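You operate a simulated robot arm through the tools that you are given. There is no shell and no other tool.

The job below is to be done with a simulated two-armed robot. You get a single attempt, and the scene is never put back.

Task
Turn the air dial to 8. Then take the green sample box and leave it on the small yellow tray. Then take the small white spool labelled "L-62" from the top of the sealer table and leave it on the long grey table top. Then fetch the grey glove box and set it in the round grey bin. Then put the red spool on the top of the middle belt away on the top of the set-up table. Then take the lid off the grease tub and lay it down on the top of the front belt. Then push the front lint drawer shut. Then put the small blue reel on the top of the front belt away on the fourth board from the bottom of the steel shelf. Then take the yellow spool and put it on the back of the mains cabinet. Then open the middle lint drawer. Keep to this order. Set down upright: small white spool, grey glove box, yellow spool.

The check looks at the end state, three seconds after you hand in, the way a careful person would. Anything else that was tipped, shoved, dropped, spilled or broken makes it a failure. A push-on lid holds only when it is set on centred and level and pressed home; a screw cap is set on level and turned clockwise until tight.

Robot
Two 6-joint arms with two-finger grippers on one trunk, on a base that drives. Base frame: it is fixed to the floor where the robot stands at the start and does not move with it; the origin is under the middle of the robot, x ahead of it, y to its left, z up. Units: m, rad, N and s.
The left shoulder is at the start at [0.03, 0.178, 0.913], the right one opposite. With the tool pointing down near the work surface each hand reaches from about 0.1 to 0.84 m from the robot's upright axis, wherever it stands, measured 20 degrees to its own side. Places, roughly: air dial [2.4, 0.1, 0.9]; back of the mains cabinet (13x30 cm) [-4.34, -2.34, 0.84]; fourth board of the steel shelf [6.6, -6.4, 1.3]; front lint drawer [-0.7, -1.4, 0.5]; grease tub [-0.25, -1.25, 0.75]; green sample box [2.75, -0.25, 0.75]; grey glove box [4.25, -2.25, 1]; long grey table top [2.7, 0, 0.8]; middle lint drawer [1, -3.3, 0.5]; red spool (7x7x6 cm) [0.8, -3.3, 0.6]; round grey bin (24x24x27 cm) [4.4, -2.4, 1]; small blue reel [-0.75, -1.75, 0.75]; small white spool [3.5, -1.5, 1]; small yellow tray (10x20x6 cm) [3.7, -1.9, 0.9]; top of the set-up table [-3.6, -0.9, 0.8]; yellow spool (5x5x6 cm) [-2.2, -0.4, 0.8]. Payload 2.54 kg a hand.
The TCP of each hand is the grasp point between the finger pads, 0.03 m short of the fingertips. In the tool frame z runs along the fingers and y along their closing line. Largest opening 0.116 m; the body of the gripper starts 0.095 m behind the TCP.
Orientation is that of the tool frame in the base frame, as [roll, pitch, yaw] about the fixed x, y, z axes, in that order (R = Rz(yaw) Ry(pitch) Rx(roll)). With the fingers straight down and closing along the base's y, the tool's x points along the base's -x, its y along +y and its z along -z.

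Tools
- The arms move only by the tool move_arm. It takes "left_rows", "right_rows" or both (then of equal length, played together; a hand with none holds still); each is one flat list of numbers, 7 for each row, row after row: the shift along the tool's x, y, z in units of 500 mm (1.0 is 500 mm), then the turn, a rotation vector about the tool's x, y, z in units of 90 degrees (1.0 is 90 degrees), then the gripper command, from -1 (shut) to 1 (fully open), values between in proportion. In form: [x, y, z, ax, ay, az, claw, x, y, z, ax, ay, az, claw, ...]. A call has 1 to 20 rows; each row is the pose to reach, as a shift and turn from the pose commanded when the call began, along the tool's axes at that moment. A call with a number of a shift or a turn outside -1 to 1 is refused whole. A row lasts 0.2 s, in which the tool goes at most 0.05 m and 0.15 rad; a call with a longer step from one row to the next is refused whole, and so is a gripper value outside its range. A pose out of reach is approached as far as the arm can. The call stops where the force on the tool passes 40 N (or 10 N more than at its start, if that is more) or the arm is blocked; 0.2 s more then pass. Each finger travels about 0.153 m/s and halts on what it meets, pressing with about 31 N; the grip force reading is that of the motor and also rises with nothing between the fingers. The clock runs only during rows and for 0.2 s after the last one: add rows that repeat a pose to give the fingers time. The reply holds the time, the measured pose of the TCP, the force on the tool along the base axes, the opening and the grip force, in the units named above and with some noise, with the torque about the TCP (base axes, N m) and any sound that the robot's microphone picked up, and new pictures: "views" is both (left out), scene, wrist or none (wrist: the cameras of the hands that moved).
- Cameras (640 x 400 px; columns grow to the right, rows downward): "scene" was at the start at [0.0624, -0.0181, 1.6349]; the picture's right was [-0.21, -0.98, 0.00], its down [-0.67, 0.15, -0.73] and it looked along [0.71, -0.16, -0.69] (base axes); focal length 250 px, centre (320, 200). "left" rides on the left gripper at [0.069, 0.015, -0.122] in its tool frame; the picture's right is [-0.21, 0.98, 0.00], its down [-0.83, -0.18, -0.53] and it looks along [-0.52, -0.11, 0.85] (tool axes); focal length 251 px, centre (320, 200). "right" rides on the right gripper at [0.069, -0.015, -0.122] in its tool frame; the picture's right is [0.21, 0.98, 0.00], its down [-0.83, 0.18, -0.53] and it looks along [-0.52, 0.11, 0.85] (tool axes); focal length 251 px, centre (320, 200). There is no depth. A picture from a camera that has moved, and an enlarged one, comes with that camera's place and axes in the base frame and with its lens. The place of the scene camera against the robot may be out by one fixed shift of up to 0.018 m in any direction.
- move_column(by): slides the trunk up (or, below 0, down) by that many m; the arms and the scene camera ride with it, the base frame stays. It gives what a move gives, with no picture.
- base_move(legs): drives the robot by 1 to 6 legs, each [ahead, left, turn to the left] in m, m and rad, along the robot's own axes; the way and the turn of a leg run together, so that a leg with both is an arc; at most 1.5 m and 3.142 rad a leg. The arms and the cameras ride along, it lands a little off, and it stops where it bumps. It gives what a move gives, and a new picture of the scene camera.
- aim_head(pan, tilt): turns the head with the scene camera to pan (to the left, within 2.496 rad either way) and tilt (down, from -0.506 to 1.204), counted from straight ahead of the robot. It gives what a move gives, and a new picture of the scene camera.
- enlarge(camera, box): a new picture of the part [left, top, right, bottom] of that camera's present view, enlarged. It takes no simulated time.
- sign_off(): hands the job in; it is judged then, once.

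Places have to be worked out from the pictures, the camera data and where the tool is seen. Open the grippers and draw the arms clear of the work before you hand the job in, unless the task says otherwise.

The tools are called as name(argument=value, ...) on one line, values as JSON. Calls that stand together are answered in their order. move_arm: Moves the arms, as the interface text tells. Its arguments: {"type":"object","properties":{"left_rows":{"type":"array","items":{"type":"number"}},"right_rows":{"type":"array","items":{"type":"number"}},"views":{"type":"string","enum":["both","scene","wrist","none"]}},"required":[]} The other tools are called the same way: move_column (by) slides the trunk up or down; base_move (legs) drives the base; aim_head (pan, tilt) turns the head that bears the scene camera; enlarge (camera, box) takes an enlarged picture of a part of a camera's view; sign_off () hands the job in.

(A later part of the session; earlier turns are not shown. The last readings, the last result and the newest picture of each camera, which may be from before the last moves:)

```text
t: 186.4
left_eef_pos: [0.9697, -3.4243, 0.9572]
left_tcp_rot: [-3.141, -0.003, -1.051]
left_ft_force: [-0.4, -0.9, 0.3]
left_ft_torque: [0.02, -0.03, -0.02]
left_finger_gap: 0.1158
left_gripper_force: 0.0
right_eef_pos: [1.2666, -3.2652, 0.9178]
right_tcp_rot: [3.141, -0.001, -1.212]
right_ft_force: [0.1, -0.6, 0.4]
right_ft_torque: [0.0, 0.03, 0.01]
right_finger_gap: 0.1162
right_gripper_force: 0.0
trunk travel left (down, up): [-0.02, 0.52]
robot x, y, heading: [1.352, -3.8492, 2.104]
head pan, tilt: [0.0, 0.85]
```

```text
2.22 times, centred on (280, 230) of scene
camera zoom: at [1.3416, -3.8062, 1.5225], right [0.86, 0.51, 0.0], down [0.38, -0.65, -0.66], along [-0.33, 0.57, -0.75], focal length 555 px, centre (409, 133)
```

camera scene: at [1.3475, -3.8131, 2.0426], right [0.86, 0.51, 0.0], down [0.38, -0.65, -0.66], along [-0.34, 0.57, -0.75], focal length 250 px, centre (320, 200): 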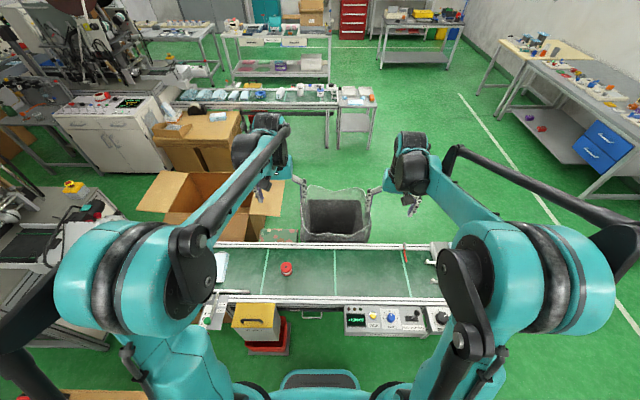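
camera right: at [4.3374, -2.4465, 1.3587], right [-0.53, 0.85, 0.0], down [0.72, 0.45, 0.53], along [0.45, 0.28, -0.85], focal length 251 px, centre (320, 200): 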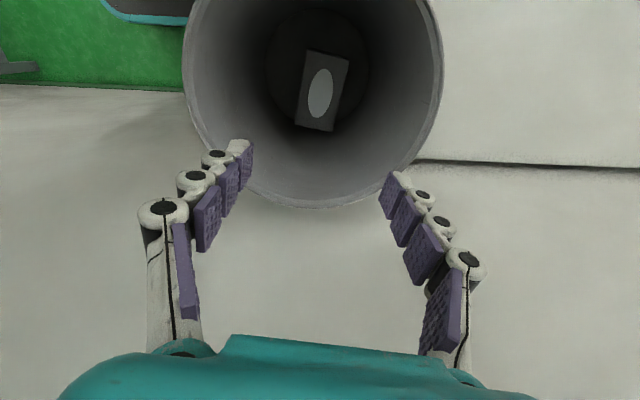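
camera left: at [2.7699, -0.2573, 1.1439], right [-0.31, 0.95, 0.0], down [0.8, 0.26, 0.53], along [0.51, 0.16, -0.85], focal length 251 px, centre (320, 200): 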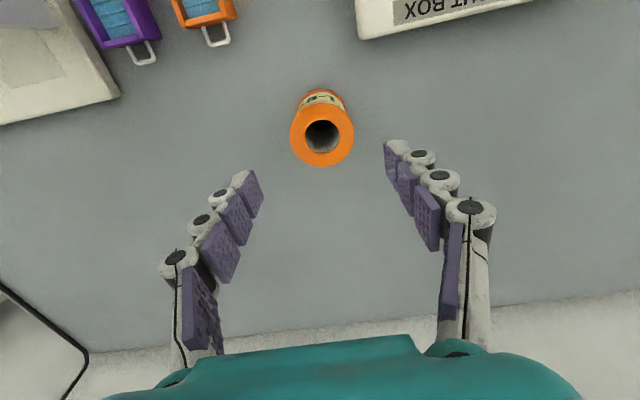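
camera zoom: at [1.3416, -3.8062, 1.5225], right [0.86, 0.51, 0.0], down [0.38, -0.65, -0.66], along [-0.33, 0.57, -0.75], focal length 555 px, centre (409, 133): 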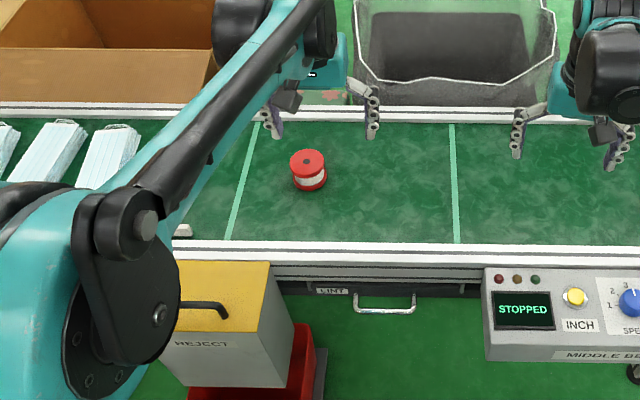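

The spool is at about (0.815, -3.326). I bring the left hand above it at 0.80.

move_arm(left_rows=[-0.054, 0.0285, 0.03, 0, 0, 0, 1, -0.108, 0.057, 0.08, 0, 0, 0, 1, -0.162, 0.0855, 0.14, 0, 0, 0, 1, -0.216, 0.114, 0.2, 0, 0, 0, 1, -0.27, 0.1425, 0.26, 0, 0, 0, 1, -0.3242, 0.171, 0.314, 0, 0, 0, 1, -0.3242, 0.171, 0.314, 0, 0, 0, 1], views="wrist")

enlarge(camera="scene", box=[200, 140, 340, 260])

```text
t: 188.0
left_eef_pos: [0.8166, -3.3265, 0.7988]
left_tcp_rot: [3.142, -0.003, -1.052]
left_ft_force: [0.0, -0.4, 0.3]
left_ft_torque: [0.0, -0.01, 0.05]
left_finger_gap: 0.1158
left_gripper_force: 0.1
right_eef_pos: [1.2679, -3.2655, 0.9181]
right_tcp_rot: [-3.142, -0.003, -1.212]
right_ft_force: [0.2, 0.4, 0.2]
right_ft_torque: [0.0, -0.02, -0.01]
right_finger_gap: 0.1161
right_gripper_force: 0.2
trunk travel left (down, up): [-0.02, 0.52]
robot x, y, heading: [1.3548, -3.8479, 2.103]
head pan, tilt: [0.0, 0.85]
camera left: at [0.8379, -3.3939, 0.922], right [-0.95, -0.3, 0.0], down [-0.25, 0.81, 0.53], along [-0.16, 0.51, -0.85], focal length 251 px, centre (320, 200)
```

left: 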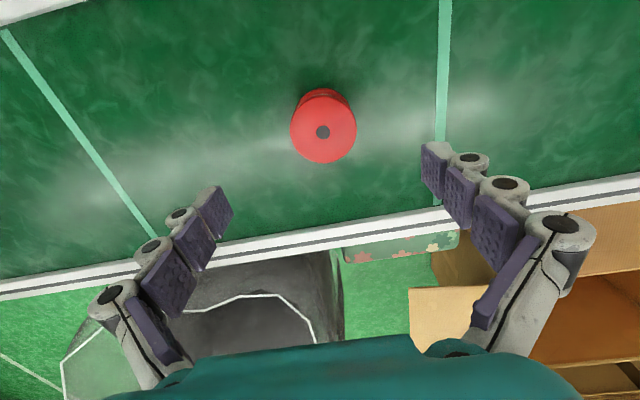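

```text
3.33 times, centred on (270, 200) of scene
camera zoom: at [1.3418, -3.8063, 1.5224], right [0.86, 0.51, 0.0], down [0.38, -0.65, -0.66], along [-0.33, 0.57, -0.75], focal length 832 px, centre (487, 200)
```

zoom: 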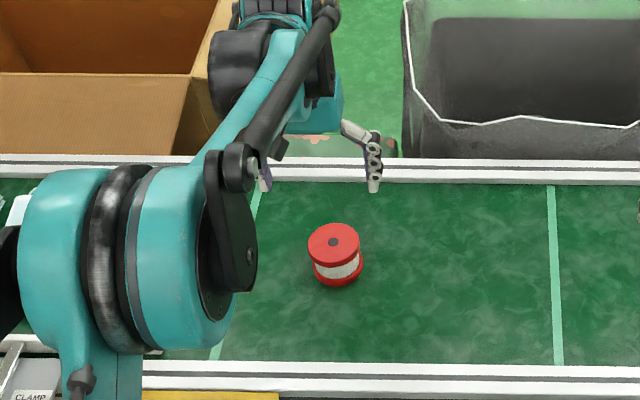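

The spool is centred within a few mm (70 mm wide, top about 0.66). I descend to 0.645.

move_arm(left_rows=[-0.013, 0.003, 0.07, 0, 0, 0, 1, -0.013, 0.003, 0.15, 0, 0, 0, 1, -0.013, 0.003, 0.22, 0, 0, 0, 0.9, -0.013, 0.003, 0.28, 0, 0, 0, 0.9, -0.013, 0.003, 0.308, 0, 0, 0, 0.9, -0.013, 0.003, 0.308, 0, 0, 0, 0.9], views="wrist")

enlarge(camera="scene", box=[200, 140, 340, 260])

```text
t: 189.4
left_eef_pos: [0.8107, -3.3213, 0.6464]
left_tcp_rot: [3.141, -0.003, -1.052]
left_ft_force: [0.1, -0.8, -0.2]
left_ft_torque: [0.04, 0.02, -0.03]
left_finger_gap: 0.1102
left_gripper_force: 0.0
right_eef_pos: [1.2667, -3.2652, 0.9174]
right_tcp_rot: [3.141, -0.002, -1.212]
right_ft_force: [0.3, 0.0, 0.1]
right_ft_torque: [0.02, 0.01, -0.02]
right_finger_gap: 0.116
right_gripper_force: 0.0
trunk travel left (down, up): [-0.02, 0.52]
robot x, y, heading: [1.3546, -3.8491, 2.1]
head pan, tilt: [0.0, 0.85]
camera left: at [0.8322, -3.3889, 0.7692], right [-0.95, -0.3, 0.0], down [-0.25, 0.81, 0.53], along [-0.16, 0.51, -0.85], focal length 251 px, centre (320, 200)
```

left: 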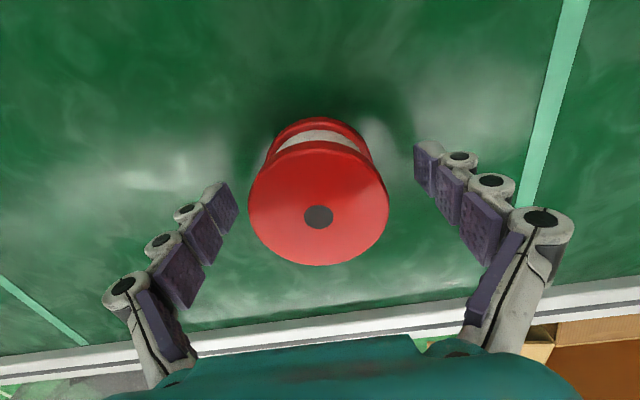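

```text
3.33 times, centred on (270, 200) of scene
camera zoom: at [1.3415, -3.8059, 1.5224], right [0.86, 0.51, 0.0], down [0.38, -0.65, -0.66], along [-0.33, 0.57, -0.75], focal length 832 px, centre (487, 200)
```

zoom: 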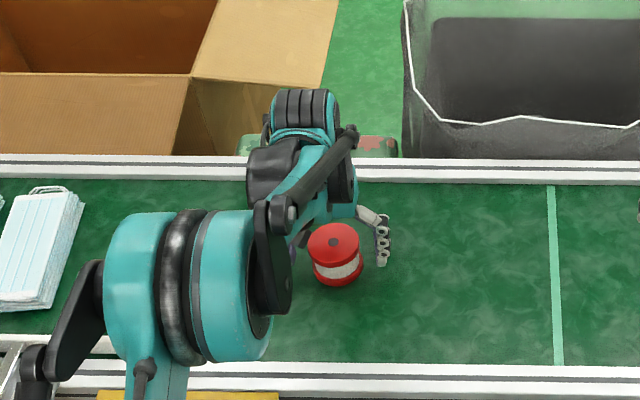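

Well centred (top at 0.664). I close the left gripper.

move_arm(left_rows=[0, 0, 0, 0, 0, 0, 0.5, 0, 0, 0, 0, 0, 0, 0.2, 0, 0, 0, 0, 0, 0, -0.1, 0, 0, 0, 0, 0, 0, -0.1, 0, 0, 0, 0, 0, 0, -0.1], views="wrist")

```text
t: 190.6
left_eef_pos: [0.8109, -3.3209, 0.6479]
left_tcp_rot: [3.141, -0.002, -1.052]
left_ft_force: [0.3, 1.6, 3.7]
left_ft_torque: [0.09, -0.16, 0.02]
left_finger_gap: 0.0664
left_gripper_force: 30.5
right_eef_pos: [1.2676, -3.2651, 0.9183]
right_tcp_rot: [3.141, -0.003, -1.213]
right_ft_force: [-0.3, 0.2, -0.6]
right_ft_torque: [0.01, -0.02, 0.01]
right_finger_gap: 0.1163
right_gripper_force: 0.1
trunk travel left (down, up): [-0.02, 0.52]
robot x, y, heading: [1.3546, -3.845, 2.097]
head pan, tilt: [0.0, 0.85]
camera left: at [0.8323, -3.3888, 0.7696], right [-0.95, -0.3, 0.0], down [-0.25, 0.81, 0.53], along [-0.16, 0.51, -0.85], focal length 251 px, centre (320, 200)
```

left: 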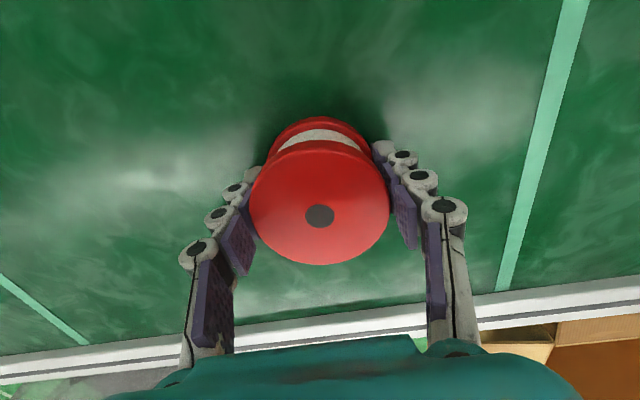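

Gripped. I lift the spool 17 cm and draw it back towards me.

move_arm(left_rows=[0, 0, -0.05, 0, 0, 0, -0.1, 0, 0, -0.13, 0, 0, 0, -0.1, 0, 0, -0.21, 0, 0, 0, -0.1, 0, 0, -0.29, 0, 0, 0, -0.1, 0.08, 0, -0.33, 0, 0, 0, -0.1, 0.16, 0, -0.36, 0, 0, 0, -0.1, 0.24, -0.01, -0.38, 0, 0, 0, -0.1, 0.32, -0.02, -0.4, 0, 0, 0, -0.1, 0.4, -0.03, -0.42, 0, 0, 0, -0.1, 0.48, -0.04, -0.44, 0, 0, 0, -0.1], right_rows=[0.04, 0, -0.04, 0, 0, 0, 1, 0.08, 0, -0.08, 0, 0, 0, 1, 0.12, 0, -0.1, 0, 0, 0, 1, 0.16, 0, -0.1, 0, 0, 0, 1, 0.2, 0, -0.1, 0, 0, 0, 1, 0.24, 0, -0.1, 0, 0, 0, 1, 0.28, 0, -0.1, 0, 0, 0, 1, 0.32, 0, -0.1, 0, 0, 0, 1, 0.36, 0, -0.1, 0, 0, 0, 1, 0.4, 0, -0.1, 0, 0, 0, 1], views="both")

```text
t: 192.8
left_eef_pos: [0.9452, -3.5174, 0.8662]
left_tcp_rot: [-3.141, -0.004, -1.051]
left_ft_force: [-0.1, 0.0, -1.8]
left_ft_torque: [0.02, 0.02, 0.03]
left_finger_gap: 0.0663
left_gripper_force: 31.1
right_eef_pos: [1.3372, -3.4538, 0.9683]
right_tcp_rot: [3.141, -0.002, -1.213]
right_ft_force: [0.5, -0.6, 0.5]
right_ft_torque: [0.05, 0.04, 0.01]
right_finger_gap: 0.1163
right_gripper_force: 0.1
trunk travel left (down, up): [-0.02, 0.52]
robot x, y, heading: [1.3567, -3.8484, 2.104]
head pan, tilt: [0.0, 0.85]
camera scene: at [1.3424, -3.8075, 1.5224], right [0.86, 0.51, 0.0], down [0.38, -0.65, -0.66], along [-0.33, 0.57, -0.75], focal length 250 px, centre (320, 200)
camera right: at [1.3759, -3.514, 1.0904], right [-0.84, -0.54, 0.0], down [-0.46, 0.71, 0.53], along [-0.29, 0.45, -0.85], focal length 251 px, centre (320, 200)
camera left: at [0.9667, -3.5852, 0.9884], right [-0.95, -0.3, 0.0], down [-0.25, 0.81, 0.53], along [-0.16, 0.51, -0.85], focal length 251 px, centre (320, 200)
```

scene: 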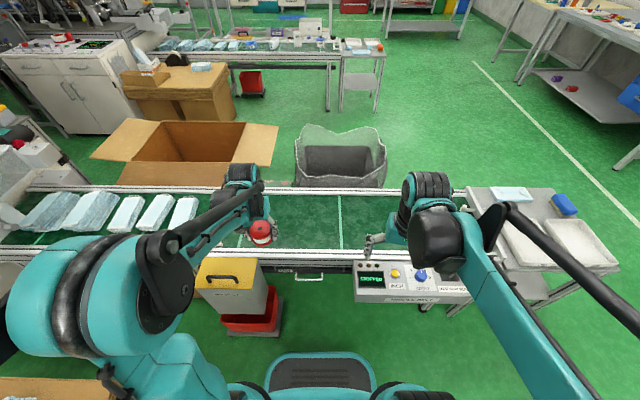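
right: 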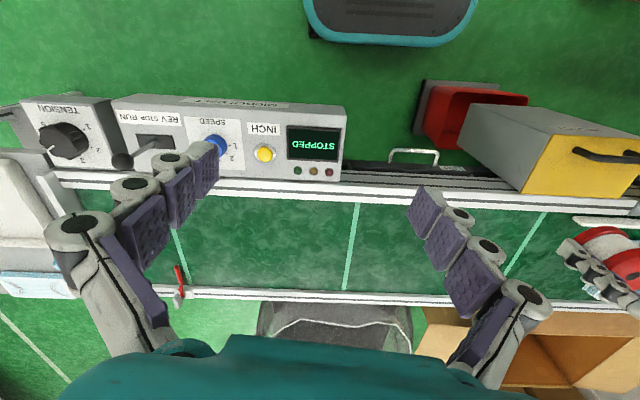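
left: 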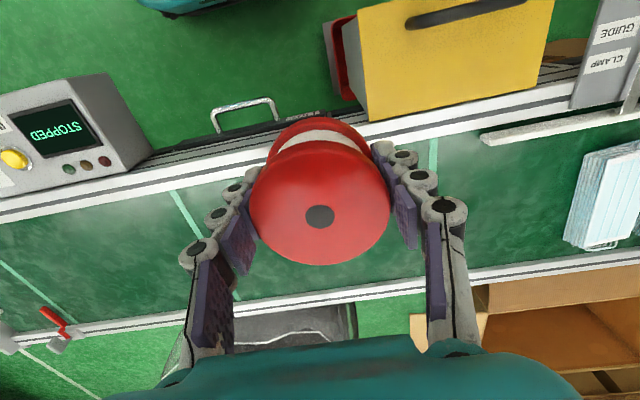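

The red spool is held. I raise the trunk for travel and drive out: right along the belt into the aisle, then ahead down the aisle.

move_column(by=0.38)

base_move(legs=[[0, -1.0, -0.01], [0, -0.95, 0], [1.3, 0, 0]])

```text
t: 196.4
left_eef_pos: [0.9443, -3.5168, 1.2459]
left_tcp_rot: [-3.141, -0.001, -1.051]
left_ft_force: [0.0, 0.2, -3.0]
left_ft_torque: [-0.01, -0.01, 0.01]
left_finger_gap: 0.0664
left_gripper_force: 30.7
right_eef_pos: [1.3364, -3.4537, 1.3488]
right_tcp_rot: [-3.141, -0.002, -1.212]
right_ft_force: [-0.9, -0.1, 0.6]
right_ft_torque: [0.0, 0.01, 0.01]
right_finger_gap: 0.1161
right_gripper_force: 0.0
trunk travel left (down, up): [-0.4, 0.14]
robot x, y, heading: [1.3524, -3.8447, 2.106]
head pan, tilt: [0.0, 0.85]
```

```text
t: 212.4
left_eef_pos: [1.9786, -1.4189, 1.2474]
left_tcp_rot: [3.141, -0.002, -1.048]
left_ft_force: [0.4, 0.4, -1.4]
left_ft_torque: [0.0, -0.02, -0.02]
left_finger_gap: 0.066
left_gripper_force: 31.5
right_eef_pos: [2.3703, -1.3534, 1.3483]
right_tcp_rot: [-3.14, -0.003, -1.21]
right_ft_force: [0.3, 0.1, -0.8]
right_ft_torque: [0.0, -0.02, -0.02]
right_finger_gap: 0.1159
right_gripper_force: 0.0
trunk travel left (down, up): [-0.4, 0.14]
robot x, y, heading: [2.3919, -1.7426, 2.107]
head pan, tilt: [0.0, 0.85]
camera scene: at [2.3769, -1.7057, 1.9023], right [0.86, 0.51, 0.0], down [0.38, -0.65, -0.66], along [-0.34, 0.57, -0.75], focal length 250 px, centre (320, 200)
```

scene: 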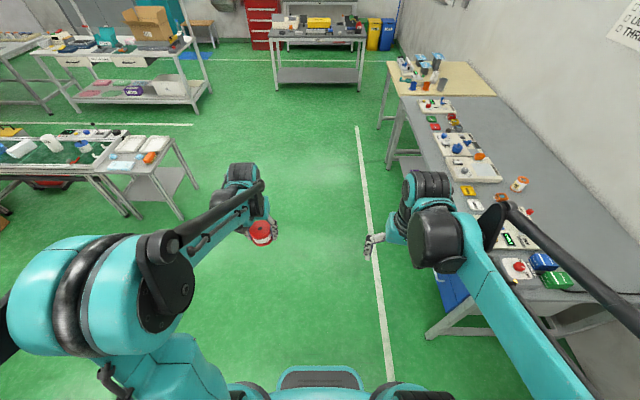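

On course in the aisle. I continue 2.5 m ahead.

base_move(legs=[[1.3, 0, -0.013], [1.2, 0, 0]])

aim_head(pan=0.9, tilt=0.6)

```text
t: 224.2
left_eef_pos: [0.7542, 0.6689, 1.2459]
left_tcp_rot: [3.14, -0.002, -1.053]
left_ft_force: [0.1, 0.2, -2.7]
left_ft_torque: [0.06, -0.02, 0.0]
left_finger_gap: 0.0663
left_gripper_force: 31.1
right_eef_pos: [1.1475, 0.7306, 1.3492]
right_tcp_rot: [-3.14, -0.001, -1.217]
right_ft_force: [0.0, 0.3, 0.6]
right_ft_torque: [0.02, -0.03, -0.01]
right_finger_gap: 0.1161
right_gripper_force: 0.0
trunk travel left (down, up): [-0.4, 0.14]
robot x, y, heading: [1.1606, 0.337, 2.093]
head pan, tilt: [0.0, 0.85]
camera scene: at [1.1499, 0.3777, 1.9023], right [0.86, 0.5, 0.0], down [0.38, -0.65, -0.66], along [-0.33, 0.57, -0.75], focal length 250 px, centre (320, 200)
```

scene: 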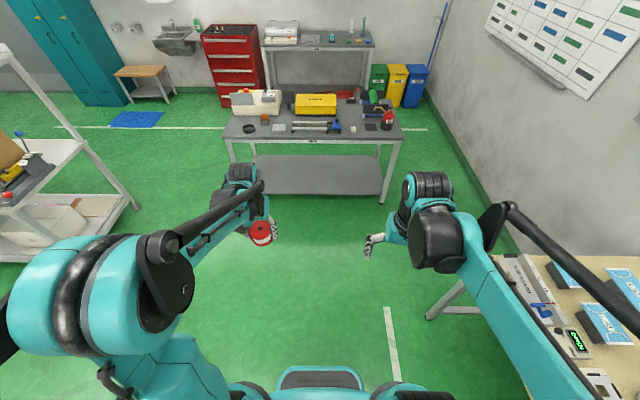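

```text
t: 225.4
left_eef_pos: [0.7547, 0.6683, 1.2453]
left_tcp_rot: [3.142, -0.002, -1.054]
left_ft_force: [0.5, -0.1, -3.4]
left_ft_torque: [0.02, 0.02, 0.0]
left_finger_gap: 0.0658
left_gripper_force: 31.2
right_eef_pos: [1.1471, 0.7308, 1.3484]
right_tcp_rot: [3.139, -0.001, -1.219]
right_ft_force: [0.6, -0.7, 0.0]
right_ft_torque: [-0.01, 0.04, -0.01]
right_finger_gap: 0.116
right_gripper_force: 0.1
trunk travel left (down, up): [-0.4, 0.14]
robot x, y, heading: [1.1663, 0.3341, 2.096]
head pan, tilt: [0.901, 0.6]
camera scene: at [1.1017, 0.3229, 1.9232], right [0.14, 0.99, 0.0], down [0.56, -0.08, -0.82], along [-0.82, 0.12, -0.57], focal length 250 px, centre (320, 200)
```

scene: 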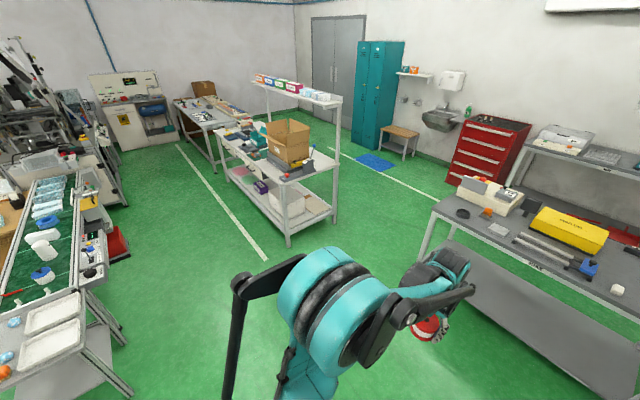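

The lane along the front belt is clear: bench and set-up table edges at e≈-0.65, belt panels at e≈0.8. I strafe left down the lane to the set-up table.

base_move(legs=[[0.22, 0, 0], [0, 1.4, 0], [0, 1.4, 0]])

```text
t: 240.2
left_eef_pos: [-1.76, -0.4927, 1.2459]
left_tcp_rot: [3.141, -0.002, -1.102]
left_ft_force: [-0.8, -0.4, -2.0]
left_ft_torque: [0.01, -0.01, -0.03]
left_finger_gap: 0.0651
left_gripper_force: 31.3
right_eef_pos: [-1.3653, -0.4514, 1.3482]
right_tcp_rot: [3.141, -0.002, -1.267]
right_ft_force: [-0.6, -0.3, -0.5]
right_ft_torque: [0.0, -0.02, -0.03]
right_finger_gap: 0.1162
right_gripper_force: 0.0
trunk travel left (down, up): [-0.4, 0.14]
robot x, y, heading: [-1.3681, -0.8427, 2.049]
head pan, tilt: [0.901, 0.6]
camera scene: at [-1.4309, -0.8558, 1.9232], right [0.19, 0.98, 0.0], down [0.55, -0.11, -0.82], along [-0.81, 0.16, -0.57], focal length 250 px, centre (320, 200)
```

scene: 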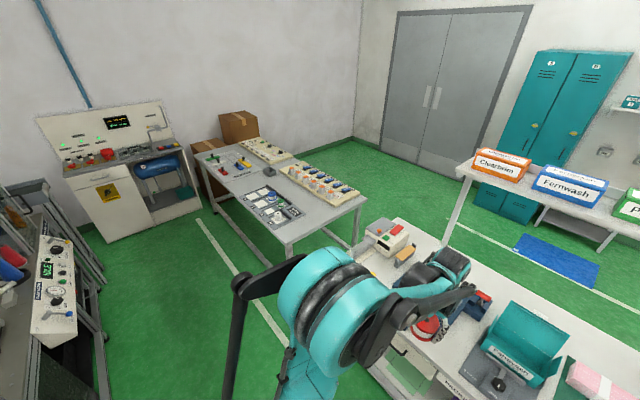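

I can now see the set-up table. I enlarge it to find a free spot for the red spool, and look at the bench for the yellow spool.

enlarge(camera="scene", box=[180, 130, 380, 270])

enlarge(camera="scene", box=[20, 80, 220, 260])

enlarge(camera="scene", box=[350, 190, 640, 400])

```text
2.86 times, centred on (280, 200) of scene
camera zoom: at [-1.4309, -0.8558, 1.9232], right [0.19, 0.98, 0.0], down [0.55, -0.11, -0.82], along [-0.81, 0.16, -0.57], focal length 714 px, centre (434, 200)
```

zoom: 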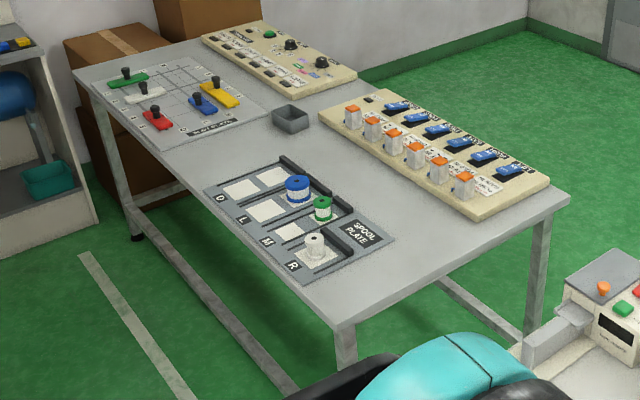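

```text
2.22 times, centred on (120, 170) of scene
camera zoom: at [-1.4309, -0.8558, 1.9232], right [0.19, 0.98, 0.0], down [0.55, -0.11, -0.82], along [-0.81, 0.16, -0.57], focal length 555 px, centre (764, 267)
```

zoom: 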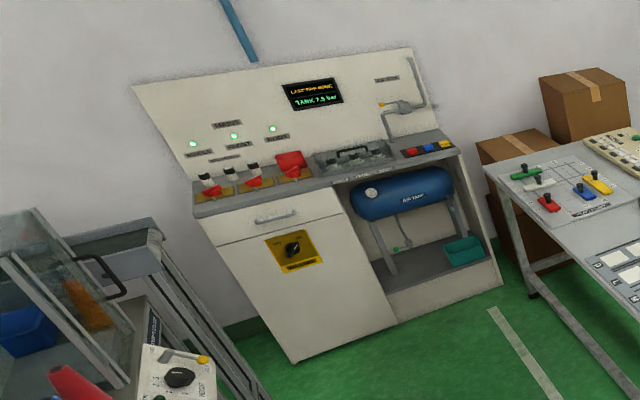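

```text
1.90 times, centred on (495, 295) of scene
camera zoom: at [-1.4309, -0.8558, 1.9232], right [0.19, 0.98, 0.0], down [0.55, -0.11, -0.82], along [-0.81, 0.16, -0.57], focal length 476 px, centre (-13, 19)
```

zoom: 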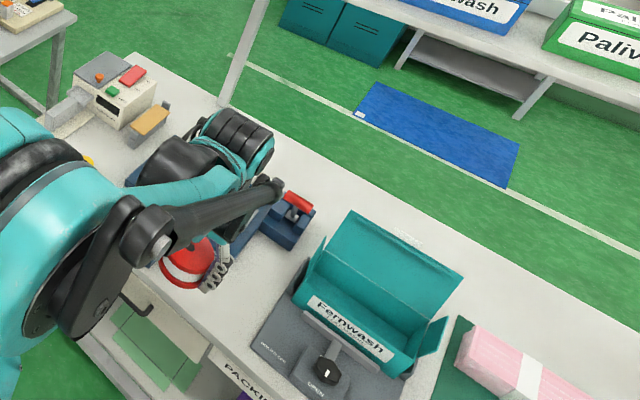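

There is a free patch on the set-up table between the spool plate and its right end. I line up the heading, strafe left 0.94 m and move 0.2 m closer.

base_move(legs=[[0, 0, 0.045], [0, 0.94, 0], [0.2, 0, 0]])

aim_head(pan=0.2, tilt=0.8)

enlarge(camera="left", box=[0, 0, 640, 400])

```text
t: 246.7
left_eef_pos: [-2.6897, -0.8073, 1.245]
left_tcp_rot: [-3.141, -0.003, -1.06]
left_ft_force: [-0.7, -0.7, -2.9]
left_ft_torque: [-0.03, -0.01, -0.03]
left_finger_gap: 0.0656
left_gripper_force: 31.1
right_eef_pos: [-2.2951, -0.748, 1.3485]
right_tcp_rot: [3.141, -0.003, -1.224]
right_ft_force: [1.4, -0.2, 0.2]
right_ft_torque: [-0.01, -0.03, 0.01]
right_finger_gap: 0.116
right_gripper_force: 0.0
trunk travel left (down, up): [-0.4, 0.14]
robot x, y, heading: [-2.2815, -1.1389, 2.089]
head pan, tilt: [0.901, 0.6]
camera scene: at [-2.343, -1.155, 1.9232], right [0.15, 0.99, 0.0], down [0.56, -0.08, -0.82], along [-0.82, 0.12, -0.57], focal length 250 px, centre (320, 200)
```

scene: 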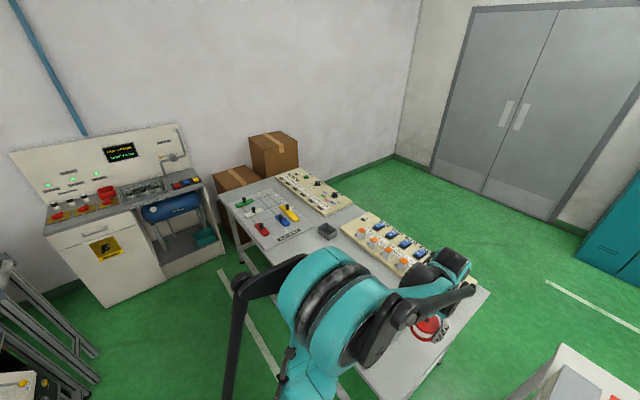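

```text
t: 247.8
left_eef_pos: [-2.6888, -0.807, 1.2458]
left_tcp_rot: [3.14, -0.001, -1.059]
left_ft_force: [0.2, 0.1, -2.9]
left_ft_torque: [0.0, -0.01, 0.05]
left_finger_gap: 0.0653
left_gripper_force: 30.9
right_eef_pos: [-2.2958, -0.7477, 1.3483]
right_tcp_rot: [-3.141, -0.003, -1.224]
right_ft_force: [0.1, 0.0, -0.5]
right_ft_torque: [0.0, 0.01, -0.01]
right_finger_gap: 0.116
right_gripper_force: 0.0
trunk travel left (down, up): [-0.4, 0.14]
robot x, y, heading: [-2.2836, -1.1392, 2.095]
head pan, tilt: [0.201, 0.799]
camera scene: at [-2.3089, -1.1075, 1.9063], right [0.75, 0.66, 0.0], down [0.47, -0.54, -0.7], along [-0.46, 0.52, -0.72], focal length 250 px, centre (320, 200)
```

scene: 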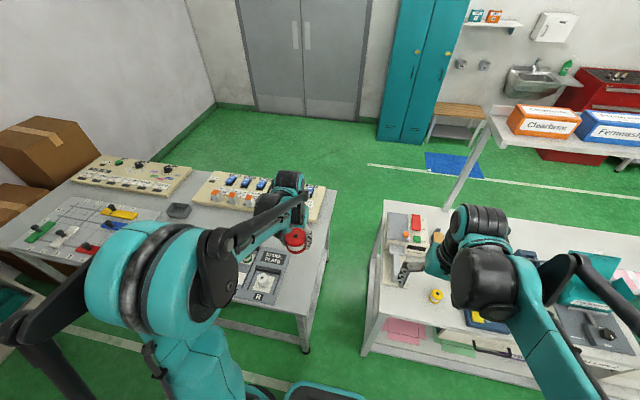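

```text
1.00 times, centred on (320, 200) of left (not enlarged: the box is as wide or as high as the picture)
camera zoom: at [-2.668, -0.8745, 1.3677], right [-0.96, -0.29, 0.0], down [-0.25, 0.81, 0.53], along [-0.15, 0.51, -0.85], focal length 251 px, centre (320, 200)
```

zoom: 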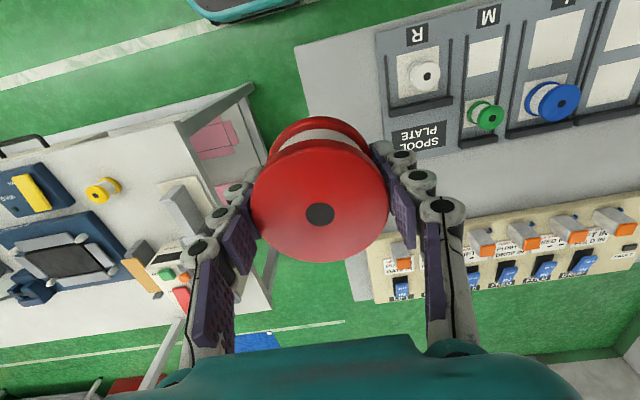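

The yellow spool is visible on the bench, and the free patch on the set-up table is near (-2.89, -0.57). I shift 0.1 m left and 5 cm ahead, and lower the trunk 0.18 m.

base_move(legs=[[0, 0.1, 0], [0.05, 0, 0]])

move_column(by=-0.18)

enlarge(camera="left", box=[0, 0, 640, 400])

enlarge(camera="scene", box=[180, 150, 360, 330])

```text
t: 249.4
left_eef_pos: [-2.7959, -0.8158, 1.2463]
left_tcp_rot: [3.141, -0.002, -1.062]
left_ft_force: [-0.2, 0.5, -2.5]
left_ft_torque: [0.03, -0.02, -0.02]
left_finger_gap: 0.0653
left_gripper_force: 31.2
right_eef_pos: [-2.4047, -0.7572, 1.3493]
right_tcp_rot: [-3.141, -0.002, -1.224]
right_ft_force: [-0.1, -0.6, 0.1]
right_ft_torque: [0.01, 0.02, 0.05]
right_finger_gap: 0.1163
right_gripper_force: 0.0
trunk travel left (down, up): [-0.4, 0.14]
robot x, y, heading: [-2.396, -1.1481, 2.094]
head pan, tilt: [0.201, 0.799]
camera scene: at [-2.4174, -1.1167, 1.9064], right [0.75, 0.66, 0.0], down [0.47, -0.54, -0.7], along [-0.46, 0.52, -0.72], focal length 250 px, centre (320, 200)
```

scene: 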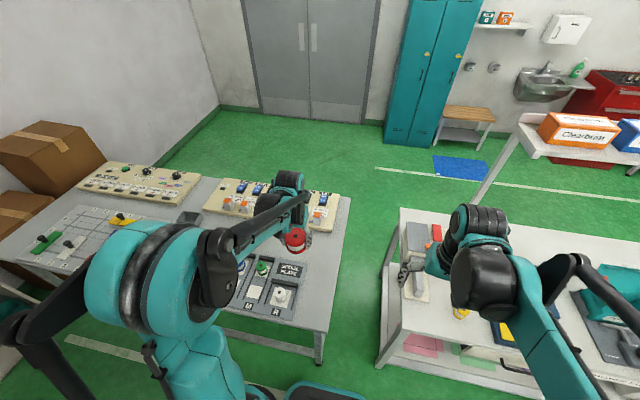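

```text
t: 251.4
left_eef_pos: [-2.798, -0.8133, 1.0654]
left_tcp_rot: [-3.141, -0.002, -1.061]
left_ft_force: [0.7, 0.0, -3.0]
left_ft_torque: [0.01, -0.02, -0.01]
left_finger_gap: 0.0654
left_gripper_force: 30.8
right_eef_pos: [-2.4055, -0.7547, 1.1687]
right_tcp_rot: [-3.141, -0.001, -1.222]
right_ft_force: [0.2, -0.2, 0.4]
right_ft_torque: [0.0, 0.0, -0.02]
right_finger_gap: 0.1159
right_gripper_force: 0.1
trunk travel left (down, up): [-0.22, 0.32]
robot x, y, heading: [-2.3911, -1.1506, 2.093]
head pan, tilt: [0.201, 0.799]
```

```text
1.00 times, centred on (320, 200) of left (not enlarged: the box is as wide or as high as the picture)
camera zoom: at [-2.7781, -0.8814, 1.1879], right [-0.96, -0.29, 0.0], down [-0.25, 0.81, 0.53], along [-0.15, 0.51, -0.85], focal length 251 px, centre (320, 200)
```

zoom: 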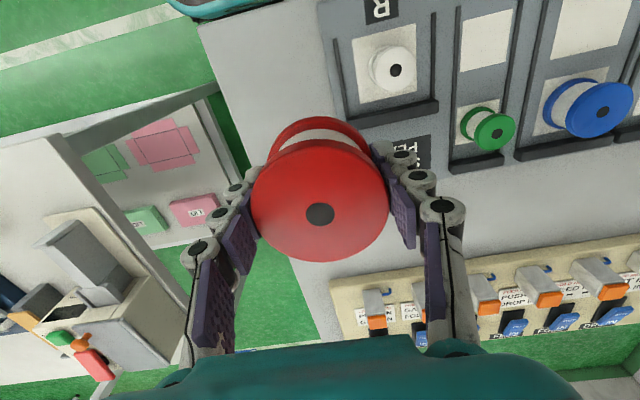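

```text
2.22 times, centred on (270, 240) of scene
camera zoom: at [-2.4192, -1.1145, 1.7265], right [0.75, 0.66, 0.0], down [0.47, -0.54, -0.7], along [-0.46, 0.52, -0.72], focal length 555 px, centre (431, 111)
```

zoom: 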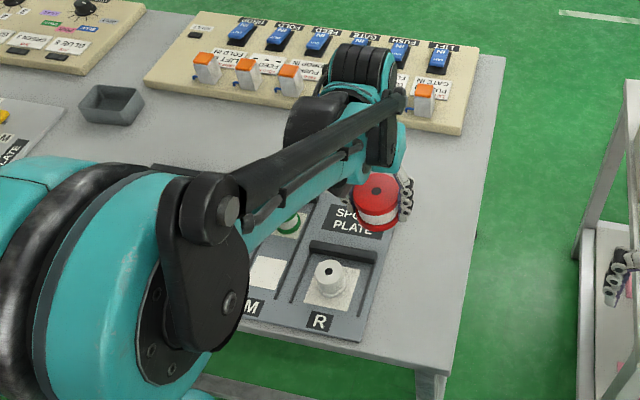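

The free patch between plate, tray and table end is near (-2.90, -0.61). I carry the spool over it and lower to 0.90.

move_arm(left_rows=[-0.09, -0.003, 0, 0, 0, 0, -0.1, -0.18, -0.006, 0, 0, 0, 0, -0.1, -0.27, -0.009, 0, 0, 0, 0, -0.1, -0.36, -0.012, 0, 0, 0, 0, -0.1, -0.4512, -0.0138, 0.02, 0, 0, 0, -0.1, -0.4512, -0.0138, 0.1, 0, 0, 0, -0.1, -0.4512, -0.0138, 0.18, 0, 0, 0, -0.1, -0.4512, -0.0138, 0.26, 0, 0, 0, -0.1, -0.4512, -0.0138, 0.32, 0, 0, 0, -0.1, -0.4512, -0.0138, 0.32, 0, 0, 0, -0.1], views="both")

enlarge(camera="scene", box=[180, 150, 360, 330])

```text
t: 253.6
left_eef_pos: [-2.9056, -0.614, 0.9073]
left_tcp_rot: [3.141, -0.002, -1.061]
left_ft_force: [-0.3, 0.1, -2.7]
left_ft_torque: [0.03, 0.02, -0.01]
left_finger_gap: 0.0656
left_gripper_force: 31.2
right_eef_pos: [-2.4062, -0.7551, 1.1687]
right_tcp_rot: [-3.141, -0.003, -1.225]
right_ft_force: [0.1, -0.1, 0.0]
right_ft_torque: [0.01, 0.0, 0.02]
right_finger_gap: 0.1161
right_gripper_force: 0.1
trunk travel left (down, up): [-0.22, 0.32]
robot x, y, heading: [-2.3871, -1.1499, 2.093]
head pan, tilt: [0.201, 0.799]
camera scene: at [-2.419, -1.1147, 1.7264], right [0.75, 0.66, 0.0], down [0.47, -0.54, -0.7], along [-0.46, 0.52, -0.72], focal length 250 px, centre (320, 200)
camera left: at [-2.8845, -0.6819, 1.0292], right [-0.96, -0.29, 0.0], down [-0.25, 0.81, 0.53], along [-0.15, 0.51, -0.85], focal length 251 px, centre (320, 200)
```

scene: 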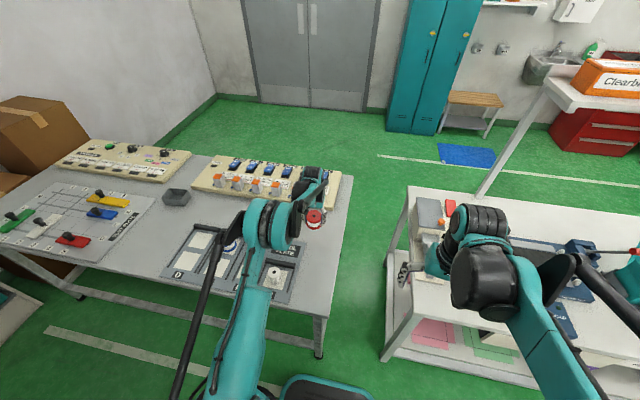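
left: 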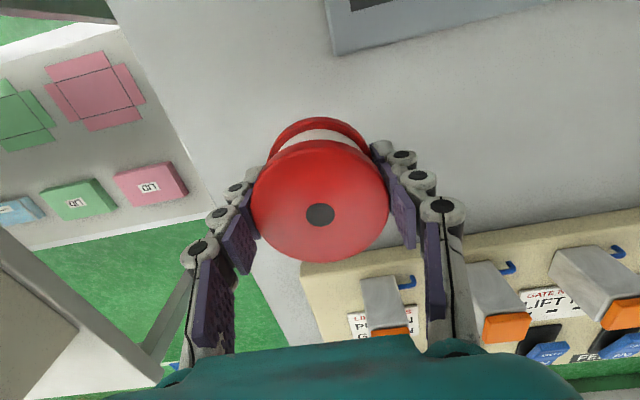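

```text
2.22 times, centred on (270, 240) of scene
camera zoom: at [-2.419, -1.1147, 1.7264], right [0.75, 0.66, 0.0], down [0.47, -0.54, -0.7], along [-0.46, 0.52, -0.72], focal length 555 px, centre (431, 111)
```

zoom: 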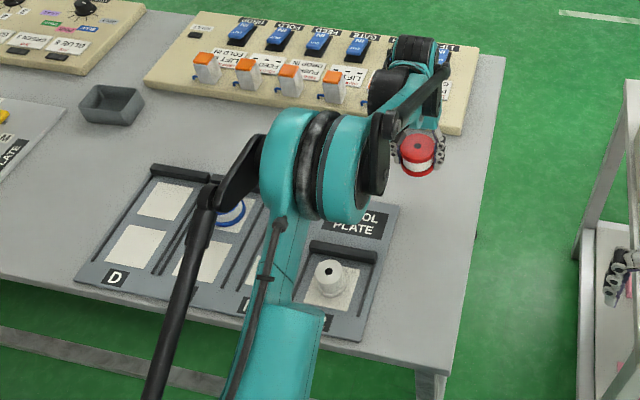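

The spot is good; I shift 3 cm further to centre between plate and tray and begin the slow descent.

move_arm(left_rows=[-0.03, 0, 0, 0, 0, 0, -0.1, -0.06, 0, 0, 0, 0, 0, -0.1, -0.06, 0, 0.015, 0, 0, 0, -0.1, -0.06, 0, 0.03, 0, 0, 0, -0.1, -0.06, 0, 0.04, 0, 0, 0, -0.1, -0.06, 0, 0.04, 0, 0, 0, -0.1], views="none")

move_arm(left_rows=[0, 0, 0.006, 0, 0, 0, -0.1, 0, 0, 0.012, 0, 0, 0, -0.1, 0, 0, 0.018, 0, 0, 0, -0.1, 0, 0, 0.018, 0, 0, 0, -0.1], views="none")

move_arm(left_rows=[0, 0, 0.006, 0, 0, 0, -0.1, 0, 0, 0.012, 0, 0, 0, -0.1, 0, 0, 0.012, 0, 0, 0, -0.1], views="none")

```text
t: 255.0
left_eef_pos: [-2.9192, -0.5883, 0.8845]
left_tcp_rot: [3.141, -0.002, -1.06]
left_ft_force: [-0.6, 0.4, -1.8]
left_ft_torque: [0.0, -0.01, 0.01]
left_finger_gap: 0.0652
left_gripper_force: 31.1
right_eef_pos: [-2.4055, -0.7547, 1.1696]
right_tcp_rot: [-3.142, -0.003, -1.223]
right_ft_force: [-0.8, 0.5, 0.1]
right_ft_torque: [-0.02, 0.01, -0.02]
right_finger_gap: 0.116
right_gripper_force: 0.0
trunk travel left (down, up): [-0.22, 0.32]
robot x, y, heading: [-2.3946, -1.1456, 2.096]
head pan, tilt: [0.201, 0.799]
```

```text
t: 256.0
left_eef_pos: [-2.9178, -0.5881, 0.8755]
left_tcp_rot: [-3.141, -0.001, -1.059]
left_ft_force: [0.0, 0.3, -1.6]
left_ft_torque: [-0.02, 0.01, -0.01]
left_finger_gap: 0.0654
left_gripper_force: 30.8
right_eef_pos: [-2.4043, -0.7552, 1.169]
right_tcp_rot: [-3.14, -0.003, -1.223]
right_ft_force: [0.1, 0.5, -0.9]
right_ft_torque: [0.01, 0.01, -0.01]
right_finger_gap: 0.1159
right_gripper_force: 0.0
trunk travel left (down, up): [-0.22, 0.32]
robot x, y, heading: [-2.3895, -1.1462, 2.093]
head pan, tilt: [0.201, 0.799]
```

```text
t: 256.8
left_eef_pos: [-2.9185, -0.588, 0.8696]
left_tcp_rot: [-3.141, -0.002, -1.06]
left_ft_force: [-0.1, -0.8, -2.6]
left_ft_torque: [-0.01, 0.01, -0.02]
left_finger_gap: 0.0653
left_gripper_force: 31.1
right_eef_pos: [-2.4058, -0.7554, 1.1678]
right_tcp_rot: [3.139, -0.001, -1.225]
right_ft_force: [0.0, -0.1, -0.1]
right_ft_torque: [-0.03, 0.02, -0.04]
right_finger_gap: 0.1158
right_gripper_force: 0.1
trunk travel left (down, up): [-0.22, 0.32]
robot x, y, heading: [-2.3918, -1.1504, 2.096]
head pan, tilt: [0.201, 0.799]
```

No contact yet at 0.870. I keep lowering in small steps.

move_arm(left_rows=[0, 0, 0.006, 0, 0, 0, -0.1, 0, 0, 0.012, 0, 0, 0, -0.1, 0, 0, 0.016, 0, 0, 0, -0.1, 0, 0, 0.016, 0, 0, 0, -0.1], views="none")

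move_arm(left_rows=[0, 0, 0.005, 0, 0, 0, -0.1, 0, 0, 0.01, 0, 0, 0, -0.1, 0, 0, 0.01, 0, 0, 0, -0.1], views="wrist")

```text
t: 257.8
left_eef_pos: [-2.9175, -0.5879, 0.8618]
left_tcp_rot: [3.142, -0.003, -1.061]
left_ft_force: [-0.1, -0.7, -1.0]
left_ft_torque: [0.0, -0.01, -0.02]
left_finger_gap: 0.0658
left_gripper_force: 30.5
right_eef_pos: [-2.4049, -0.7555, 1.1691]
right_tcp_rot: [3.14, 0.0, -1.222]
right_ft_force: [0.6, 0.0, 0.1]
right_ft_torque: [0.01, 0.04, 0.04]
right_finger_gap: 0.116
right_gripper_force: 0.1
trunk travel left (down, up): [-0.22, 0.32]
robot x, y, heading: [-2.393, -1.1496, 2.093]
head pan, tilt: [0.201, 0.799]
```

```text
t: 258.6
left_eef_pos: [-2.9165, -0.5876, 0.8576]
left_tcp_rot: [-3.141, -0.002, -1.061]
left_ft_force: [0.3, 0.0, -1.9]
left_ft_torque: [0.0, -0.01, 0.01]
left_finger_gap: 0.0652
left_gripper_force: 31.3
right_eef_pos: [-2.4054, -0.7544, 1.1691]
right_tcp_rot: [3.141, -0.003, -1.222]
right_ft_force: [-0.2, -0.2, 0.9]
right_ft_torque: [0.01, 0.04, 0.01]
right_finger_gap: 0.1161
right_gripper_force: 0.1
trunk travel left (down, up): [-0.22, 0.32]
robot x, y, heading: [-2.3892, -1.1509, 2.092]
head pan, tilt: [0.201, 0.799]
camera left: at [-2.8964, -0.6552, 0.9793], right [-0.96, -0.29, 0.0], down [-0.25, 0.81, 0.53], along [-0.15, 0.51, -0.85], focal length 251 px, centre (320, 200)
```

left: 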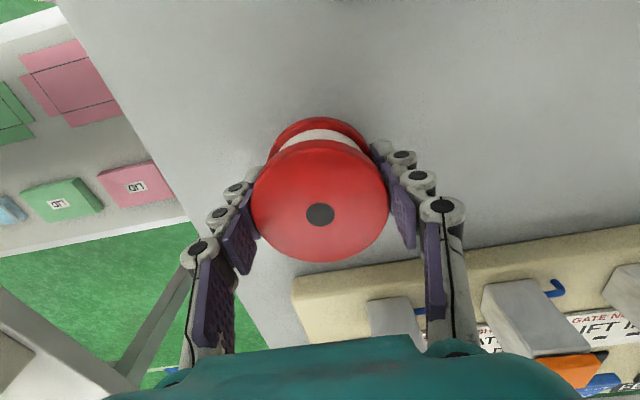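

Still free at 0.858. I continue down; a shadow under the spool shows it is close.

move_arm(left_rows=[0, 0, 0.005, 0, 0, 0, -0.1, 0, 0, 0.01, 0, 0, 0, -0.1, 0, 0, 0.014, 0, 0, 0, -0.1, 0, 0, 0.014, 0, 0, 0, -0.1], views="none")

move_arm(left_rows=[0, 0, 0.005, 0, 0, 0, -0.1, 0, 0, 0.01, 0, 0, 0, -0.1, 0, 0, 0.01, 0, 0, 0, -0.1], views="none")

```text
t: 259.6
left_eef_pos: [-2.919, -0.589, 0.8499]
left_tcp_rot: [3.141, -0.003, -1.061]
left_ft_force: [-0.1, 0.3, -2.2]
left_ft_torque: [0.01, -0.02, -0.03]
left_finger_gap: 0.0652
left_gripper_force: 30.8
right_eef_pos: [-2.4053, -0.7551, 1.1675]
right_tcp_rot: [3.14, -0.003, -1.222]
right_ft_force: [-0.6, 0.9, 0.0]
right_ft_torque: [0.0, -0.02, -0.01]
right_finger_gap: 0.1161
right_gripper_force: 0.0
trunk travel left (down, up): [-0.22, 0.32]
robot x, y, heading: [-2.3966, -1.1487, 2.093]
head pan, tilt: [0.201, 0.799]
```

```text
t: 260.4
left_eef_pos: [-2.9168, -0.5889, 0.8447]
left_tcp_rot: [-3.141, -0.002, -1.062]
left_ft_force: [0.9, -0.1, -2.2]
left_ft_torque: [0.01, 0.0, 0.01]
left_finger_gap: 0.0654
left_gripper_force: 31.3
right_eef_pos: [-2.4049, -0.7554, 1.168]
right_tcp_rot: [-3.141, -0.002, -1.225]
right_ft_force: [0.2, -0.1, 0.2]
right_ft_torque: [0.01, 0.03, -0.01]
right_finger_gap: 0.1161
right_gripper_force: 0.1
trunk travel left (down, up): [-0.22, 0.32]
robot x, y, heading: [-2.394, -1.1491, 2.093]
head pan, tilt: [0.201, 0.799]
```

move_arm(left_rows=[0, 0, 0.005, 0, 0, 0, -0.1, 0, 0, 0.01, 0, 0, 0, -0.1, 0, 0, 0.014, 0, 0, 0, -0.1, 0, 0, 0.014, 0, 0, 0, -0.1], views="both")

enlarge(camera="scene", box=[260, 180, 360, 260])

```text
t: 261.4
left_eef_pos: [-2.9172, -0.5879, 0.8383]
left_tcp_rot: [3.141, -0.003, -1.06]
left_ft_force: [0.1, -0.4, -2.3]
left_ft_torque: [0.04, -0.03, 0.0]
left_finger_gap: 0.0654
left_gripper_force: 31.3
right_eef_pos: [-2.4055, -0.7557, 1.168]
right_tcp_rot: [3.141, -0.003, -1.225]
right_ft_force: [-0.1, 0.2, 0.7]
right_ft_torque: [0.01, 0.0, -0.01]
right_finger_gap: 0.1162
right_gripper_force: 0.0
trunk travel left (down, up): [-0.22, 0.32]
robot x, y, heading: [-2.3902, -1.1479, 2.091]
head pan, tilt: [0.201, 0.799]
camera scene: at [-2.4192, -1.1143, 1.7263], right [0.75, 0.66, 0.0], down [0.47, -0.54, -0.7], along [-0.46, 0.52, -0.72], focal length 250 px, centre (320, 200)
camera left: at [-2.896, -0.6555, 0.9593], right [-0.96, -0.29, 0.0], down [-0.25, 0.81, 0.53], along [-0.15, 0.51, -0.85], focal length 251 px, centre (320, 200)
```

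scene: 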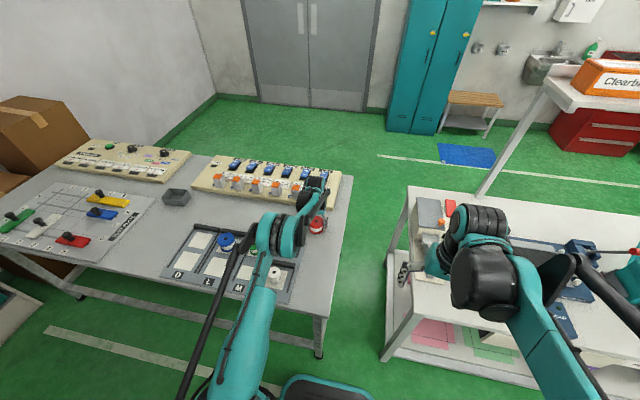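
left: 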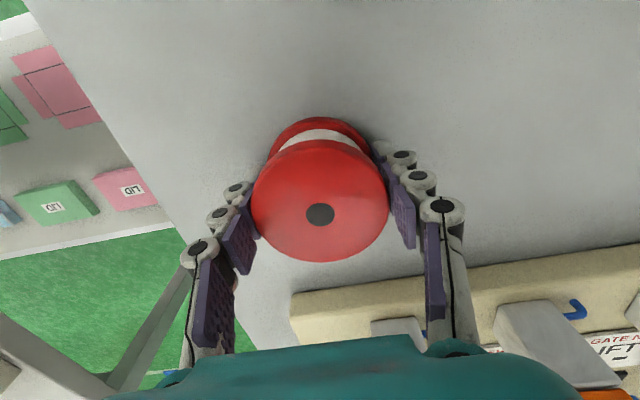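

```text
5.00 times, centred on (310, 220) of scene
camera zoom: at [-2.4192, -1.1143, 1.7263], right [0.75, 0.66, 0.0], down [0.47, -0.54, -0.7], along [-0.46, 0.52, -0.72], focal length 1249 px, centre (370, 100)
```

zoom: 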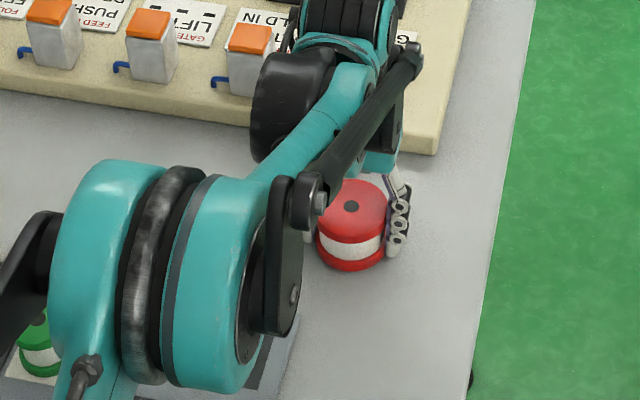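

Still free at 0.838. I lower in 3 mm rows; the motion would stop by itself on contact.

move_arm(left_rows=[0, 0, 0.005, 0, 0, 0, -0.1, 0, 0, 0.01, 0, 0, 0, -0.1, 0, 0, 0.015, 0, 0, 0, -0.1, 0, 0, 0.02, 0, 0, 0, -0.1, 0, 0, 0.02, 0, 0, 0, -0.1], views="none")

```text
t: 262.6
left_eef_pos: [-2.9159, -0.5875, 0.8295]
left_tcp_rot: [3.141, -0.001, -1.061]
left_ft_force: [-1.1, 3.8, 13.2]
left_ft_torque: [-0.05, -0.33, 0.02]
left_finger_gap: 0.0657
left_gripper_force: 31.0
right_eef_pos: [-2.405, -0.7546, 1.1684]
right_tcp_rot: [3.141, 0.0, -1.223]
right_ft_force: [0.0, -0.1, -0.6]
right_ft_torque: [-0.01, 0.01, -0.01]
right_finger_gap: 0.1159
right_gripper_force: 0.0
trunk travel left (down, up): [-0.22, 0.32]
robot x, y, heading: [-2.3928, -1.1475, 2.096]
head pan, tilt: [0.201, 0.799]
```

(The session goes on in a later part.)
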